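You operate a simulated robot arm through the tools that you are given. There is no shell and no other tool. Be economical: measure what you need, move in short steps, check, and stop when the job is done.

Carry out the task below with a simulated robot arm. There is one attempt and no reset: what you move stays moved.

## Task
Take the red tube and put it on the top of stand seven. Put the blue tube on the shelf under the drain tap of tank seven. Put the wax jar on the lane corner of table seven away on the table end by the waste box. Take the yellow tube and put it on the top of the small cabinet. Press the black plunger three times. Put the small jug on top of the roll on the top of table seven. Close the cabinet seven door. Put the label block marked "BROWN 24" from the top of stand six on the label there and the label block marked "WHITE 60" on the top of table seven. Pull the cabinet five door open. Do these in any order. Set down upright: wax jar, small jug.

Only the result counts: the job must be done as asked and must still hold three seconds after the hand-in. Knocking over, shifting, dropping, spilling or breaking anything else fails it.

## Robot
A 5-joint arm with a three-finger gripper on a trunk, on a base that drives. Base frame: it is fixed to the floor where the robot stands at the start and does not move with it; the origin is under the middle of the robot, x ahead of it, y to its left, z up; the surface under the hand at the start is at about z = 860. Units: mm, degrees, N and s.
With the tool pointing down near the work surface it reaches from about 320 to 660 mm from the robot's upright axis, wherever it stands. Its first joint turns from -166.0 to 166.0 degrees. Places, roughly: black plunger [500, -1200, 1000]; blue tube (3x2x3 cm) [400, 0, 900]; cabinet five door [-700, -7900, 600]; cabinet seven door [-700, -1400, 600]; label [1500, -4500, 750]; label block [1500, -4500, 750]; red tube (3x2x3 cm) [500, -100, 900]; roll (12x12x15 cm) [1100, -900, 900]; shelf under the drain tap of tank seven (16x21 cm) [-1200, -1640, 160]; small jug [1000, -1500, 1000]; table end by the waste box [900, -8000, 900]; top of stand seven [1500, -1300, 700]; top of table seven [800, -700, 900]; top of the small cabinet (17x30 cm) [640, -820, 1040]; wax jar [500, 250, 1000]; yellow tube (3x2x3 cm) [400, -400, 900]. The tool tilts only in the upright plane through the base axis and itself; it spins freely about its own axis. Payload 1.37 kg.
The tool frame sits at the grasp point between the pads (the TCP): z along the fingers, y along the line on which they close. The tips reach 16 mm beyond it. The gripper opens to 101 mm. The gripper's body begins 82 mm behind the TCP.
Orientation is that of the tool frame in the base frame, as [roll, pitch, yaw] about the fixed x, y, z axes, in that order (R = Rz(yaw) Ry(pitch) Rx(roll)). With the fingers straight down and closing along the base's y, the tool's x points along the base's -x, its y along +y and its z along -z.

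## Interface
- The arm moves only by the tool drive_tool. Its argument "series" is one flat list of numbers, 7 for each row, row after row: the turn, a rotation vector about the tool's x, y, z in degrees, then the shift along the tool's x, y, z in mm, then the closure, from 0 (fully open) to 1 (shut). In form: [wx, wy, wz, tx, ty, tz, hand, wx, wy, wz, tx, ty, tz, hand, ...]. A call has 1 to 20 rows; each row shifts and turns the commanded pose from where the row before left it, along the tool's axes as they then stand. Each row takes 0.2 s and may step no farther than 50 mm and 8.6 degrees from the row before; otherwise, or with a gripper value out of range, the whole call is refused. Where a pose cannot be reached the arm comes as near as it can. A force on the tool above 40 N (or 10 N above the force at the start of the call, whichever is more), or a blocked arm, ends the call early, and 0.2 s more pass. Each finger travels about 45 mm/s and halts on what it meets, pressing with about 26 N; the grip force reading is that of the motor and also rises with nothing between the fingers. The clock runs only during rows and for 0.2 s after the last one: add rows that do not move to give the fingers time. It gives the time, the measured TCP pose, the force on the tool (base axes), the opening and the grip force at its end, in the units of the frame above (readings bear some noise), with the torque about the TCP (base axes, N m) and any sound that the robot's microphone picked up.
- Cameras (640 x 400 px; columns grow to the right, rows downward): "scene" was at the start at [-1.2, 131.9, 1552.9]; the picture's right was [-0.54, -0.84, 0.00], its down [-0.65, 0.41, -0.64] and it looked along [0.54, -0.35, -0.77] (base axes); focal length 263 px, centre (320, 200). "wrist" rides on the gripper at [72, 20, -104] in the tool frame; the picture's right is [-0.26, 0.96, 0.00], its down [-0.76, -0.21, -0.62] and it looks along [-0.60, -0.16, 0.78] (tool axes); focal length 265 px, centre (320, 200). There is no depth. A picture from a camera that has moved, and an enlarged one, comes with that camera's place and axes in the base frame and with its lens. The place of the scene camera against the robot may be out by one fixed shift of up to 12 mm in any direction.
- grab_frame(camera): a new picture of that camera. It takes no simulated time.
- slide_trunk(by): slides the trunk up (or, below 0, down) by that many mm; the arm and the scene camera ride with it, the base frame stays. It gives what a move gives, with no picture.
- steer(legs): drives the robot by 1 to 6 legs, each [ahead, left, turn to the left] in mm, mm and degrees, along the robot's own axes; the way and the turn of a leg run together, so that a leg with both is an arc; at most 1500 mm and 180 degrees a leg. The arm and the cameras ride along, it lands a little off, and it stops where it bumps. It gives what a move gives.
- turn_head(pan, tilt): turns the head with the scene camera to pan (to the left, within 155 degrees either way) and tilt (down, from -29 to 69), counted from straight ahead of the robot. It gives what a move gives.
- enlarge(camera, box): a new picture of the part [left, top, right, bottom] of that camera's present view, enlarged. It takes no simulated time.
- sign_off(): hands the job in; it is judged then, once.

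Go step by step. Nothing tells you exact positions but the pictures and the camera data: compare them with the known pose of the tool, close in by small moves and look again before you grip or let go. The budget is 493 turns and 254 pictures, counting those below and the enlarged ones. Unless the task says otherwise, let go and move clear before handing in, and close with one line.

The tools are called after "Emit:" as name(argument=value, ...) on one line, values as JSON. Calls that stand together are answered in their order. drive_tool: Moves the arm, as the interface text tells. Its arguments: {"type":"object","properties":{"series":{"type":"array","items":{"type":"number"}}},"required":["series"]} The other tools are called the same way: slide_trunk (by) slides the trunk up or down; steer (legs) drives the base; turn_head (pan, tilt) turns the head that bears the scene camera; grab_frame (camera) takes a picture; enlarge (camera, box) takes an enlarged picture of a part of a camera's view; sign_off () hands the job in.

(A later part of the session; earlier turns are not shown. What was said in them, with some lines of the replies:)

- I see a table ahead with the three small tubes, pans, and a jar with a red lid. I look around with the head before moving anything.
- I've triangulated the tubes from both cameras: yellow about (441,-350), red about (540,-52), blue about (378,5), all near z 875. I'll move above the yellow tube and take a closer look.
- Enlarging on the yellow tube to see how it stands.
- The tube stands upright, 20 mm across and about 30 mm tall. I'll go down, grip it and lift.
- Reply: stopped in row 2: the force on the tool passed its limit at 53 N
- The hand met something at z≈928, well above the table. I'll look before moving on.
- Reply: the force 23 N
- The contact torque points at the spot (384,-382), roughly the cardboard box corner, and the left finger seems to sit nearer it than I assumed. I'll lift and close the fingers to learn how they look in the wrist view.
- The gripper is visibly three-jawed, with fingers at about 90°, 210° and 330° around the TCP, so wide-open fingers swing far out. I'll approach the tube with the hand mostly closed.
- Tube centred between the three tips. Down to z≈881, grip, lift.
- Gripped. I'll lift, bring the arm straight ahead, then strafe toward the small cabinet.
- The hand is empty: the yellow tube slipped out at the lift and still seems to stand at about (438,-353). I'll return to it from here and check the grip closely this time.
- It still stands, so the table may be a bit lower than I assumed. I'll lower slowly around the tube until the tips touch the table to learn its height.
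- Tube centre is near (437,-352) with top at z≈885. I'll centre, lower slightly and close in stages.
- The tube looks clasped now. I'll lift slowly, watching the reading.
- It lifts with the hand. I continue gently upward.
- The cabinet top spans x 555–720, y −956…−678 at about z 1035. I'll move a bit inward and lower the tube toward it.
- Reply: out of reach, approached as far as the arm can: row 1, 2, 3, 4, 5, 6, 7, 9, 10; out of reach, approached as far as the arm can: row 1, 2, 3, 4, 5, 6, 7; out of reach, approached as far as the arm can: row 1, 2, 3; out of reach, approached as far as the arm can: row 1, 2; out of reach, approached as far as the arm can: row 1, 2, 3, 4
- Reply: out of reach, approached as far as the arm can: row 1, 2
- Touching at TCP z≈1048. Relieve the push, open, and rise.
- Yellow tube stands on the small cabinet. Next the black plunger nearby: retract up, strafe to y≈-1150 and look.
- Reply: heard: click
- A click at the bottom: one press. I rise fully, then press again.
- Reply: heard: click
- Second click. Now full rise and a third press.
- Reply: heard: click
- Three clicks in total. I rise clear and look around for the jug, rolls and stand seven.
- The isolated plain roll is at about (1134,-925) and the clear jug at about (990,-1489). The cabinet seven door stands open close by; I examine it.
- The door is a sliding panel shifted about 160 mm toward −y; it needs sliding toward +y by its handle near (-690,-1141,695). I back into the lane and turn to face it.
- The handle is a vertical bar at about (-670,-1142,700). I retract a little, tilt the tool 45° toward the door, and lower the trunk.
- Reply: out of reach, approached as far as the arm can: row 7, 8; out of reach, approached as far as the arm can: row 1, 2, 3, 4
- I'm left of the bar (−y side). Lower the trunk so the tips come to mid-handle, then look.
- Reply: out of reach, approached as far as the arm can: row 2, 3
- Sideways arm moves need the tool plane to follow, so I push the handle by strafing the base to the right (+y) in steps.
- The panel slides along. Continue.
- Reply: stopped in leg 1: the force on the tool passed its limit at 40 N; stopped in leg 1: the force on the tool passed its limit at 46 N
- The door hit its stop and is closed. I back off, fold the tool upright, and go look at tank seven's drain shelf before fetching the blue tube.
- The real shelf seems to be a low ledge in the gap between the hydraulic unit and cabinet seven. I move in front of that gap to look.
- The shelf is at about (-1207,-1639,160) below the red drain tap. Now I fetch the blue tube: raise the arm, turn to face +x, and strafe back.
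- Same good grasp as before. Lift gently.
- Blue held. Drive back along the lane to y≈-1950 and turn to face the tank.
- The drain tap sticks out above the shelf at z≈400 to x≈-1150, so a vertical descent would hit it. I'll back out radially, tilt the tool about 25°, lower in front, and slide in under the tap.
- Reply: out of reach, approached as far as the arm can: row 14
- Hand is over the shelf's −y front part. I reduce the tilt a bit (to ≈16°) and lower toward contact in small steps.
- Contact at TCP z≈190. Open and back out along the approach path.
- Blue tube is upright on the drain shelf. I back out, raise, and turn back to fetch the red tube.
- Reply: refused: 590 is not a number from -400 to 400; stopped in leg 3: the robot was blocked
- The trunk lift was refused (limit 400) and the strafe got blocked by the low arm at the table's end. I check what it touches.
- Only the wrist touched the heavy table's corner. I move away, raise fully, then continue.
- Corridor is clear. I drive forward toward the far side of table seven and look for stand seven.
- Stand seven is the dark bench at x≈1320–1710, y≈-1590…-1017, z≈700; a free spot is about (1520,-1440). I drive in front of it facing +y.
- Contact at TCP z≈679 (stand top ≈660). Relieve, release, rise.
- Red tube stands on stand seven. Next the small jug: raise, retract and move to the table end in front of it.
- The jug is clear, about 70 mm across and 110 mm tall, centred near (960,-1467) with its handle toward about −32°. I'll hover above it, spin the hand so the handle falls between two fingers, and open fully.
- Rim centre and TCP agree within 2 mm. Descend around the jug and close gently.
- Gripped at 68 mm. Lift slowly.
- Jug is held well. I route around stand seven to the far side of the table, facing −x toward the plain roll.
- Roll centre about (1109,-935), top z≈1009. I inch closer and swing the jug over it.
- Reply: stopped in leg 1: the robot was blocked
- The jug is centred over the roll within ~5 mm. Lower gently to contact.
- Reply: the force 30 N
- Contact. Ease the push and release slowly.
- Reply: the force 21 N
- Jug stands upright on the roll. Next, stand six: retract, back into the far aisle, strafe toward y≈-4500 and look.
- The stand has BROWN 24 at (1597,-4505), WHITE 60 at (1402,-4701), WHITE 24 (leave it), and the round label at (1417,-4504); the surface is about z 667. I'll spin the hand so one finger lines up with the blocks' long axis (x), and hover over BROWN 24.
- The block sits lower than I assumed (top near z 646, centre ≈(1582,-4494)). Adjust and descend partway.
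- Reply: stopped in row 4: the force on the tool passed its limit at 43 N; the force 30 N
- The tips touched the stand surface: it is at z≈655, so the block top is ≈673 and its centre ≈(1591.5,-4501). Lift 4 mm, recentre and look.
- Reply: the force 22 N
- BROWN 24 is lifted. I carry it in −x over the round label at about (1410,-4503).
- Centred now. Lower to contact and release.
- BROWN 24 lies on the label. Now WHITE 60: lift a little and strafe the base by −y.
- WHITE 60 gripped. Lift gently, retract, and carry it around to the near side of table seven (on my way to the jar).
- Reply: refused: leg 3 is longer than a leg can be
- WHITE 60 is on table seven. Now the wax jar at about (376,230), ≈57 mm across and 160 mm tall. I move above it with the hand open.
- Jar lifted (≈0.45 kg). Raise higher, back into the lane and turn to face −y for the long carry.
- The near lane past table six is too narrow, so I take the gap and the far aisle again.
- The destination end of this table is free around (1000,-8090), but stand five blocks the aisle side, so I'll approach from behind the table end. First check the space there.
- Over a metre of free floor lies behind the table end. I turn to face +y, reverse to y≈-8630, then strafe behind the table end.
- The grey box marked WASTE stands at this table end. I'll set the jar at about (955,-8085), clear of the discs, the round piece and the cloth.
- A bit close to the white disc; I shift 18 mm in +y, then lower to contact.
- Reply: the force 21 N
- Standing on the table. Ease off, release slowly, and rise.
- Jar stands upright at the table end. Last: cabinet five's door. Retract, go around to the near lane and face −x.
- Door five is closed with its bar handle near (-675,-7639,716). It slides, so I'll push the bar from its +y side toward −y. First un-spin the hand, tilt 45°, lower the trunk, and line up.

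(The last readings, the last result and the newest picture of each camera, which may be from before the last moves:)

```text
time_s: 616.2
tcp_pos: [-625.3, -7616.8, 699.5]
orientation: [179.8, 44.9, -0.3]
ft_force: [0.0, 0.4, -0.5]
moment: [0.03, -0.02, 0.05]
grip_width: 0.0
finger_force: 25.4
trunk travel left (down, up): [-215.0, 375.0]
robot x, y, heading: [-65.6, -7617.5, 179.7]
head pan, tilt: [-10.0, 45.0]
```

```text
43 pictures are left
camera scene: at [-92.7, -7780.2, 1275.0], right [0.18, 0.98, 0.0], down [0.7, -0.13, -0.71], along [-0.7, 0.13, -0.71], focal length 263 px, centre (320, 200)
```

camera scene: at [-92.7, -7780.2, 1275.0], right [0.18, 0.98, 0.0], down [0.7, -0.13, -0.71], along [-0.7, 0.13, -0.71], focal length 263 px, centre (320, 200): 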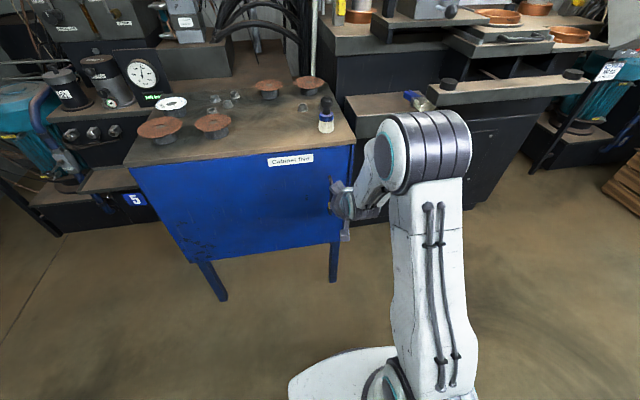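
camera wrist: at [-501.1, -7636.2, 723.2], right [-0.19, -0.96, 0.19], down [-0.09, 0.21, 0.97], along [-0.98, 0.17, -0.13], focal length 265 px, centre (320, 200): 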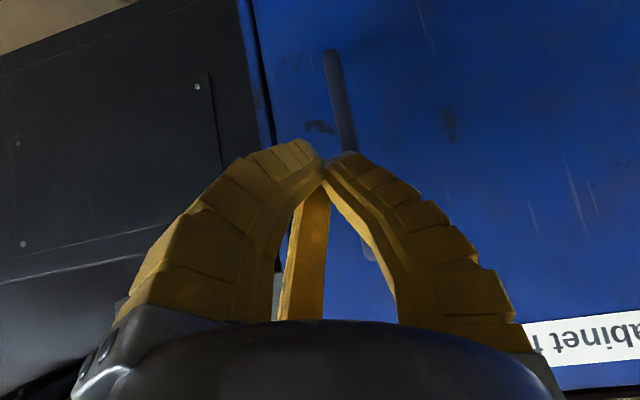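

Emit:
steer(legs=[[0, -8, 0]])

Emit:
drive_tool(series=[0, 0, 0, -7, 0, 7, 1, 0, 0, 0, -7, 0, 7, 1, 0, 0, 0, -7, 0, 7, 1, 0, 0, 0, -5, 0, 5, 1])

Emit:
grab_frame(camera="wrist")

```text
time_s: 616.9
tcp_pos: [-624.5, -7608.5, 698.5]
orientation: [179.8, 45.0, -0.4]
ft_force: [-0.3, 0.6, -0.1]
moment: [0.03, -0.01, 0.02]
grip_width: 0.2
finger_force: 25.5
trunk travel left (down, up): [-215.0, 375.0]
robot x, y, heading: [-66.7, -7610.5, 179.6]
head pan, tilt: [-10.0, 45.0]
```

```text
time_s: 617.9
tcp_pos: [-660.5, -7606.6, 699.4]
orientation: [179.8, 44.9, -0.3]
ft_force: [3.0, 2.3, -2.5]
moment: [0.03, 0.01, 0.06]
grip_width: 0.2
finger_force: 25.6
trunk travel left (down, up): [-215.0, 375.0]
robot x, y, heading: [-65.3, -7607.0, 179.3]
head pan, tilt: [-10.0, 45.0]
```

```text
42 pictures are left
camera wrist: at [-536.9, -7627.6, 723.2], right [-0.19, -0.96, 0.19], down [-0.1, 0.21, 0.97], along [-0.98, 0.17, -0.13], focal length 265 px, centre (320, 200)
```

wrist: 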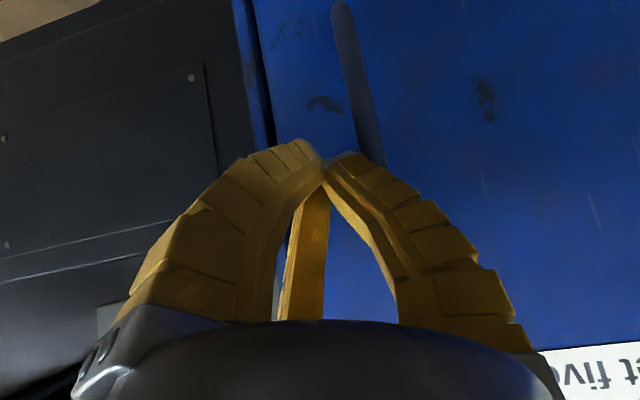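

Emit:
drive_tool(series=[0, 0, 0, -4, 0, 4, 1, 0, 0, 0, -3, 0, 3, 1])

Emit:
steer(legs=[[0, 40, 0]])

Emit:
grab_frame(camera="wrist")

Emit:
enlarge(camera="scene", box=[120, 100, 400, 300])

```text
time_s: 618.5
tcp_pos: [-670.9, -7609.0, 701.2]
orientation: [179.8, 44.9, -0.3]
ft_force: [14.8, 1.9, 4.1]
moment: [-0.11, 0.19, 0.48]
grip_width: 0.0
finger_force: 26.3
trunk travel left (down, up): [-215.0, 375.0]
robot x, y, heading: [-62.7, -7611.1, 179.7]
head pan, tilt: [-10.0, 45.0]
```

```text
time_s: 619.4
tcp_pos: [-670.1, -7648.6, 700.1]
orientation: [179.8, 44.8, -0.2]
ft_force: [21.8, -1.6, -1.0]
moment: [0.04, 0.28, 0.64]
grip_width: 0.0
finger_force: 26.0
trunk travel left (down, up): [-215.0, 375.0]
robot x, y, heading: [-66.9, -7650.2, 179.3]
head pan, tilt: [-10.0, 45.0]
```

```text
41 pictures are left
camera wrist: at [-546.2, -7668.6, 723.7], right [-0.19, -0.96, 0.19], down [-0.1, 0.21, 0.97], along [-0.98, 0.17, -0.13], focal length 265 px, centre (320, 200)
```

wrist: 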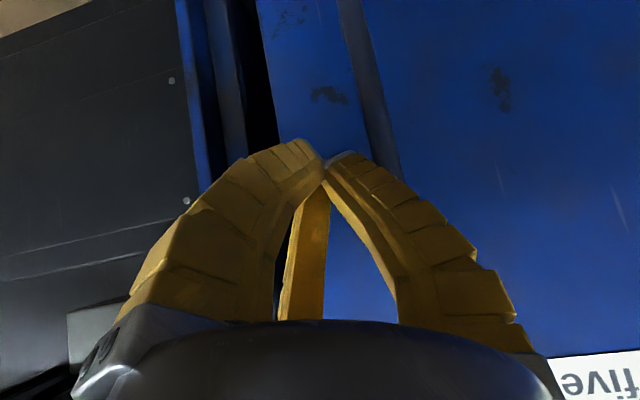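

```text
2.00 times, centred on (260, 200) of scene
camera zoom: at [-91.2, -7812.8, 1275.0], right [0.18, 0.98, 0.0], down [0.69, -0.13, -0.71], along [-0.7, 0.13, -0.71], focal length 526 px, centre (440, 200)
```

zoom: 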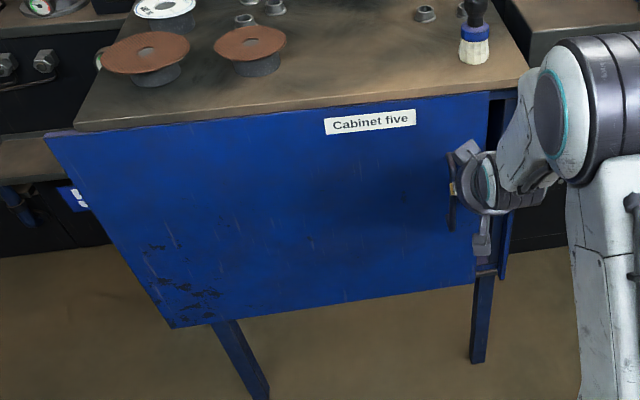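

The door is sliding open. I ease the inward pressure and continue toward −y.

Emit:
drive_tool(series=[0, 0, 0, 2.5, 0, -2.5, 1])

Emit:
steer(legs=[[0, 70, 0]])

Emit:
steer(legs=[[0, 60, 0]])

Emit:
grab_frame(camera="wrist")

Emit:
enlarge(camera="scene", box=[120, 100, 400, 300])

```text
time_s: 619.8
tcp_pos: [-667.7, -7649.6, 698.8]
orientation: [179.8, 44.9, -0.2]
ft_force: [0.1, 0.2, 0.3]
moment: [0.02, 0.02, 0.01]
grip_width: 0.0
finger_force: 25.9
trunk travel left (down, up): [-215.0, 375.0]
robot x, y, heading: [-64.5, -7648.5, 179.8]
head pan, tilt: [-10.0, 45.0]
```

```text
time_s: 620.8
tcp_pos: [-668.0, -7719.1, 698.6]
orientation: [179.8, 44.8, -0.2]
ft_force: [-0.4, 0.2, -0.4]
moment: [0.02, 0.0, 0.0]
grip_width: 0.1
finger_force: 25.8
trunk travel left (down, up): [-215.0, 375.0]
robot x, y, heading: [-66.6, -7720.7, 179.5]
head pan, tilt: [-10.0, 45.0]
```

```text
time_s: 621.8
tcp_pos: [-669.7, -7779.2, 700.1]
orientation: [179.8, 44.8, -0.4]
ft_force: [0.5, 0.4, 0.4]
moment: [0.01, 0.01, -0.01]
grip_width: 0.0
finger_force: 25.9
trunk travel left (down, up): [-215.0, 375.0]
robot x, y, heading: [-68.6, -7781.4, 179.6]
head pan, tilt: [-10.0, 45.0]
```

```text
39 pictures are left
camera wrist: at [-544.9, -7798.2, 723.2], right [-0.19, -0.96, 0.19], down [-0.1, 0.21, 0.97], along [-0.98, 0.17, -0.13], focal length 265 px, centre (320, 200)
```

wrist: 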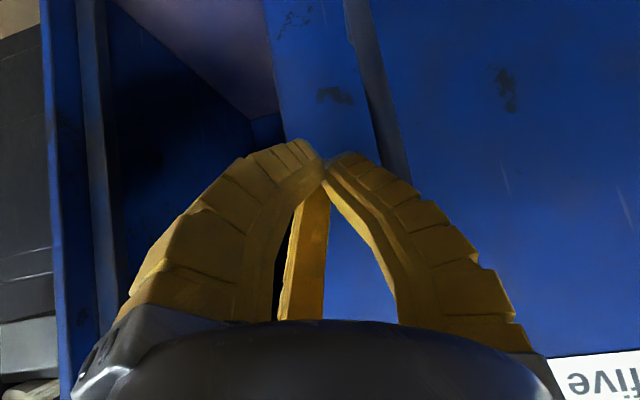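

```text
2.00 times, centred on (260, 200) of scene
camera zoom: at [-94.2, -7942.0, 1275.0], right [0.18, 0.98, 0.0], down [0.7, -0.13, -0.71], along [-0.7, 0.13, -0.71], focal length 526 px, centre (440, 200)
```

zoom: 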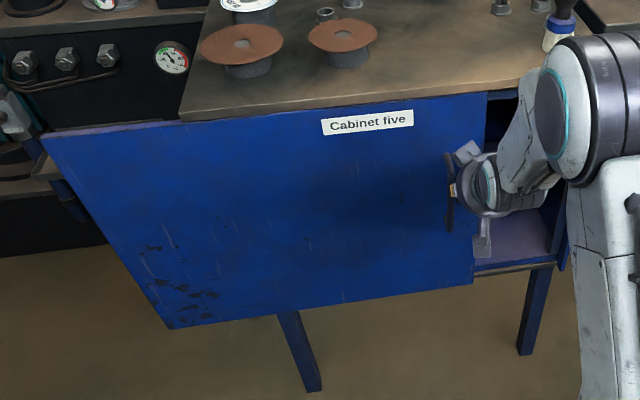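

Emit:
steer(legs=[[0, 30, 0]])

Emit:
steer(legs=[[0, 30, 0]])

Emit:
grab_frame(camera="scene")

```text
time_s: 622.6
tcp_pos: [-669.8, -7809.2, 699.8]
orientation: [179.9, 44.8, -0.2]
ft_force: [-0.5, -0.2, 0.1]
moment: [-0.02, 0.0, -0.02]
grip_width: 0.0
finger_force: 26.3
trunk travel left (down, up): [-215.0, 375.0]
robot x, y, heading: [-68.1, -7811.3, 179.6]
head pan, tilt: [-10.0, 45.0]
```

```text
time_s: 623.4
tcp_pos: [-670.1, -7839.8, 699.7]
orientation: [179.8, 44.9, -0.2]
ft_force: [-0.4, -0.5, -0.5]
moment: [-0.06, -0.01, 0.03]
grip_width: 0.0
finger_force: 26.0
trunk travel left (down, up): [-215.0, 375.0]
robot x, y, heading: [-67.0, -7841.4, 179.9]
head pan, tilt: [-10.0, 45.0]
```

```text
37 pictures are left
camera scene: at [-94.7, -8002.3, 1275.0], right [0.18, 0.98, 0.0], down [0.7, -0.13, -0.71], along [-0.7, 0.13, -0.71], focal length 263 px, centre (320, 200)
```

scene: 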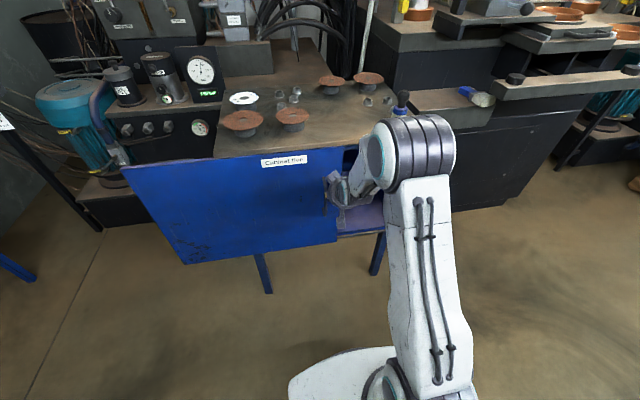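

Emit:
steer(legs=[[0, 90, 0]])

Emit:
steer(legs=[[0, 90, 0]])

Emit:
grab_frame(camera="scene")

```text
time_s: 624.5
tcp_pos: [-670.1, -7929.8, 699.1]
orientation: [179.9, 44.9, -0.2]
ft_force: [0.0, -0.5, 0.3]
moment: [-0.02, -0.02, 0.0]
grip_width: 0.1
finger_force: 26.0
trunk travel left (down, up): [-215.0, 375.0]
robot x, y, heading: [-69.5, -7928.7, 179.3]
head pan, tilt: [-10.0, 45.0]
```

```text
time_s: 625.6
tcp_pos: [-671.5, -8019.8, 698.7]
orientation: [179.8, 44.9, -0.2]
ft_force: [4.3, 1.7, 0.7]
moment: [-0.03, 0.05, 0.13]
grip_width: 0.2
finger_force: 25.6
trunk travel left (down, up): [-215.0, 375.0]
robot x, y, heading: [-70.1, -8017.9, 179.6]
head pan, tilt: [-10.0, 45.0]
```

```text
36 pictures are left
camera scene: at [-95.8, -8181.8, 1275.0], right [0.18, 0.98, 0.0], down [0.7, -0.13, -0.71], along [-0.7, 0.13, -0.71], focal length 263 px, centre (320, 200)
```

scene: 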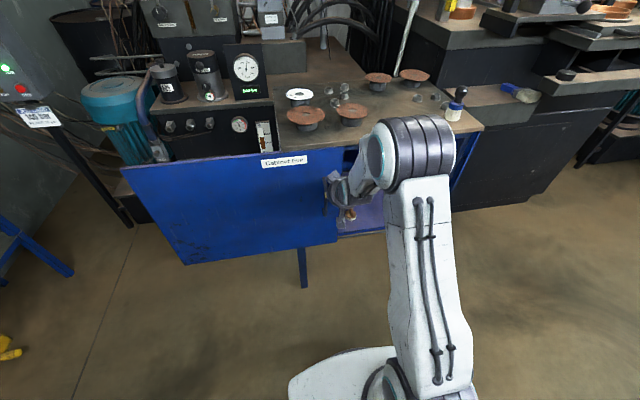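

Emit:
steer(legs=[[0, 50, 0]])

Emit:
steer(legs=[[0, 40, 0]])

Emit:
grab_frame(camera="wrist")

```text
time_s: 626.5
tcp_pos: [-669.5, -8023.6, 700.8]
orientation: [179.6, 44.7, -1.7]
ft_force: [7.0, 9.7, 3.1]
moment: [-0.25, 0.09, 0.19]
grip_width: 0.0
finger_force: 25.6
trunk travel left (down, up): [-215.0, 375.0]
robot x, y, heading: [-65.0, -8034.0, 179.0]
head pan, tilt: [-10.0, 45.0]
stopped in leg 1: the force on the tool passed its limit at 56 N (the readings are from after the stop); the commanded pose is now the measured one
```

```text
time_s: 627.3
tcp_pos: [-667.3, -8023.5, 698.9]
orientation: [179.6, 44.6, -3.0]
ft_force: [7.6, 8.7, 3.7]
moment: [-0.18, 0.12, 0.2]
grip_width: 0.1
finger_force: 25.6
trunk travel left (down, up): [-215.0, 375.0]
robot x, y, heading: [-67.7, -8046.0, 179.2]
head pan, tilt: [-10.0, 45.0]
stopped in leg 1: the force on the tool passed its limit at 56 N (the readings are from after the stop); the commanded pose is now the measured one
```

```text
35 pictures are left
camera wrist: at [-545.2, -8048.3, 723.5], right [-0.23, -0.95, 0.19], down [-0.09, 0.22, 0.97], along [-0.97, 0.21, -0.14], focal length 265 px, centre (320, 200)
```

wrist: 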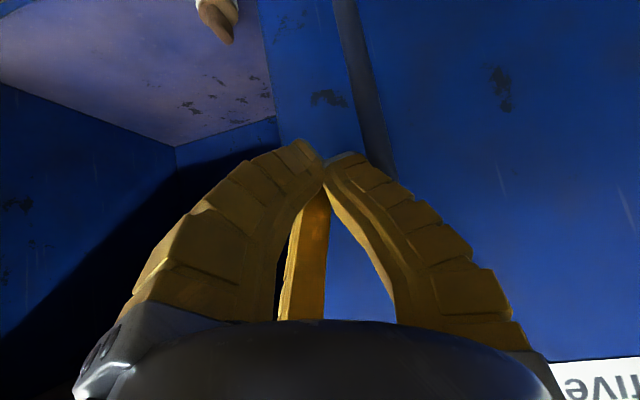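

Door fully open at its stop. I back the hand away.

Emit:
steer(legs=[[0, -30, 0], [-130, 0, 0]])

Emit:
slide_trunk(by=300)

Emit:
grab_frame(camera="scene")

```text
time_s: 629.0
tcp_pos: [-574.3, -8009.6, 702.1]
orientation: [179.7, 44.9, -1.8]
ft_force: [-0.5, 0.0, -0.3]
moment: [-0.01, 0.01, -0.01]
grip_width: 0.0
finger_force: 26.3
trunk travel left (down, up): [-215.0, 375.0]
robot x, y, heading: [21.7, -8020.5, -179.8]
head pan, tilt: [-10.0, 45.0]
stopped in leg 2: the robot was blocked; the commanded pose is now the measured one
```

```text
time_s: 632.0
tcp_pos: [-573.9, -8009.9, 999.8]
orientation: [179.6, 44.8, -1.6]
ft_force: [-0.4, -0.4, 0.0]
moment: [0.01, 0.02, -0.01]
grip_width: 0.0
finger_force: 25.8
trunk travel left (down, up): [-515.0, 75.0]
robot x, y, heading: [20.5, -8019.3, -180.0]
head pan, tilt: [-10.0, 45.0]
```

```text
34 pictures are left
camera scene: at [-6.1, -8184.4, 1574.9], right [0.17, 0.98, 0.0], down [0.7, -0.12, -0.71], along [-0.7, 0.12, -0.71], focal length 263 px, centre (320, 200)
```

scene: 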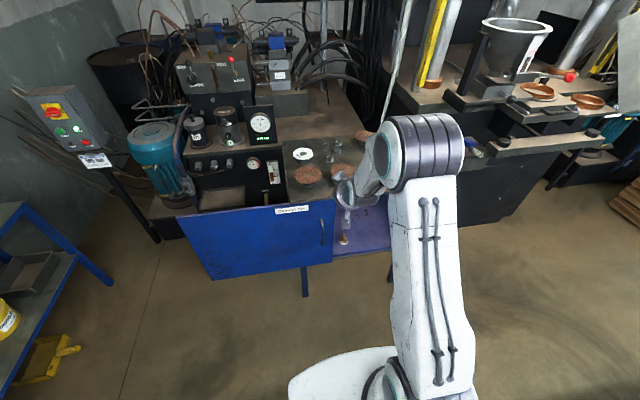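

Emit:
steer(legs=[[40, 0, 0]])

Emit:
turn_head(pan=155, tilt=30)

Emit:
grab_frame(camera="scene")

```text
time_s: 632.9
tcp_pos: [-613.7, -8009.5, 1001.0]
orientation: [179.6, 44.8, -1.8]
ft_force: [-0.3, -0.3, 0.1]
moment: [0.0, -0.02, -0.01]
grip_width: 0.0
finger_force: 25.8
trunk travel left (down, up): [-515.0, 75.0]
robot x, y, heading: [-15.8, -8021.8, -179.8]
head pan, tilt: [-10.0, 45.0]
```

```text
time_s: 635.4
tcp_pos: [-612.4, -8010.8, 1001.4]
orientation: [179.5, 44.8, -1.7]
ft_force: [0.0, -0.2, -0.1]
moment: [0.01, -0.01, 0.03]
grip_width: 0.0
finger_force: 26.2
trunk travel left (down, up): [-515.0, 75.0]
robot x, y, heading: [-16.5, -8022.9, -180.0]
head pan, tilt: [154.7, 30.0]
```

```text
33 pictures are left
camera scene: at [118.6, -8237.1, 1597.6], right [-0.43, -0.9, 0.0], down [-0.45, 0.21, -0.87], along [0.78, -0.37, -0.5], focal length 263 px, centre (320, 200)
```

scene: 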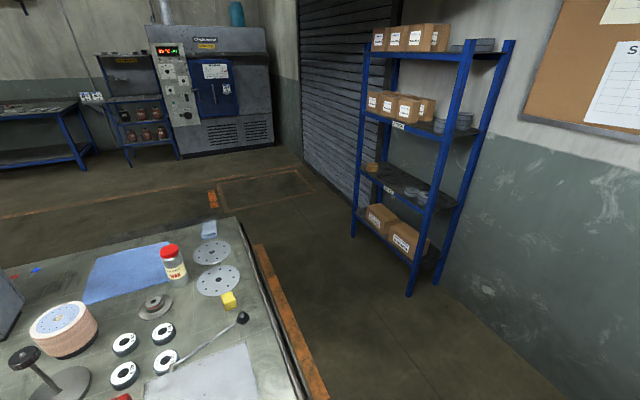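

The wax jar stands upright at the table end, cabinet five's door is fully open and the hand is clear. All the jobs are done, so I hand in.

Emit:
sign_off()

```text
The job is handed in.
```

All nine jobs are done and handed in: the three tubes, the wax jar and the small jug are placed, the plunger clicked three times, both label blocks are set, cabinet seven is closed and cabinet five is open. On the way the hand struck a cardboard box, the wrist touched table seven's corner, and the base was blocked twice beside tables seven and five; I saw nothing moved. I re-checked the jar, jug and yellow tube later, but not the blue tube after placing it.
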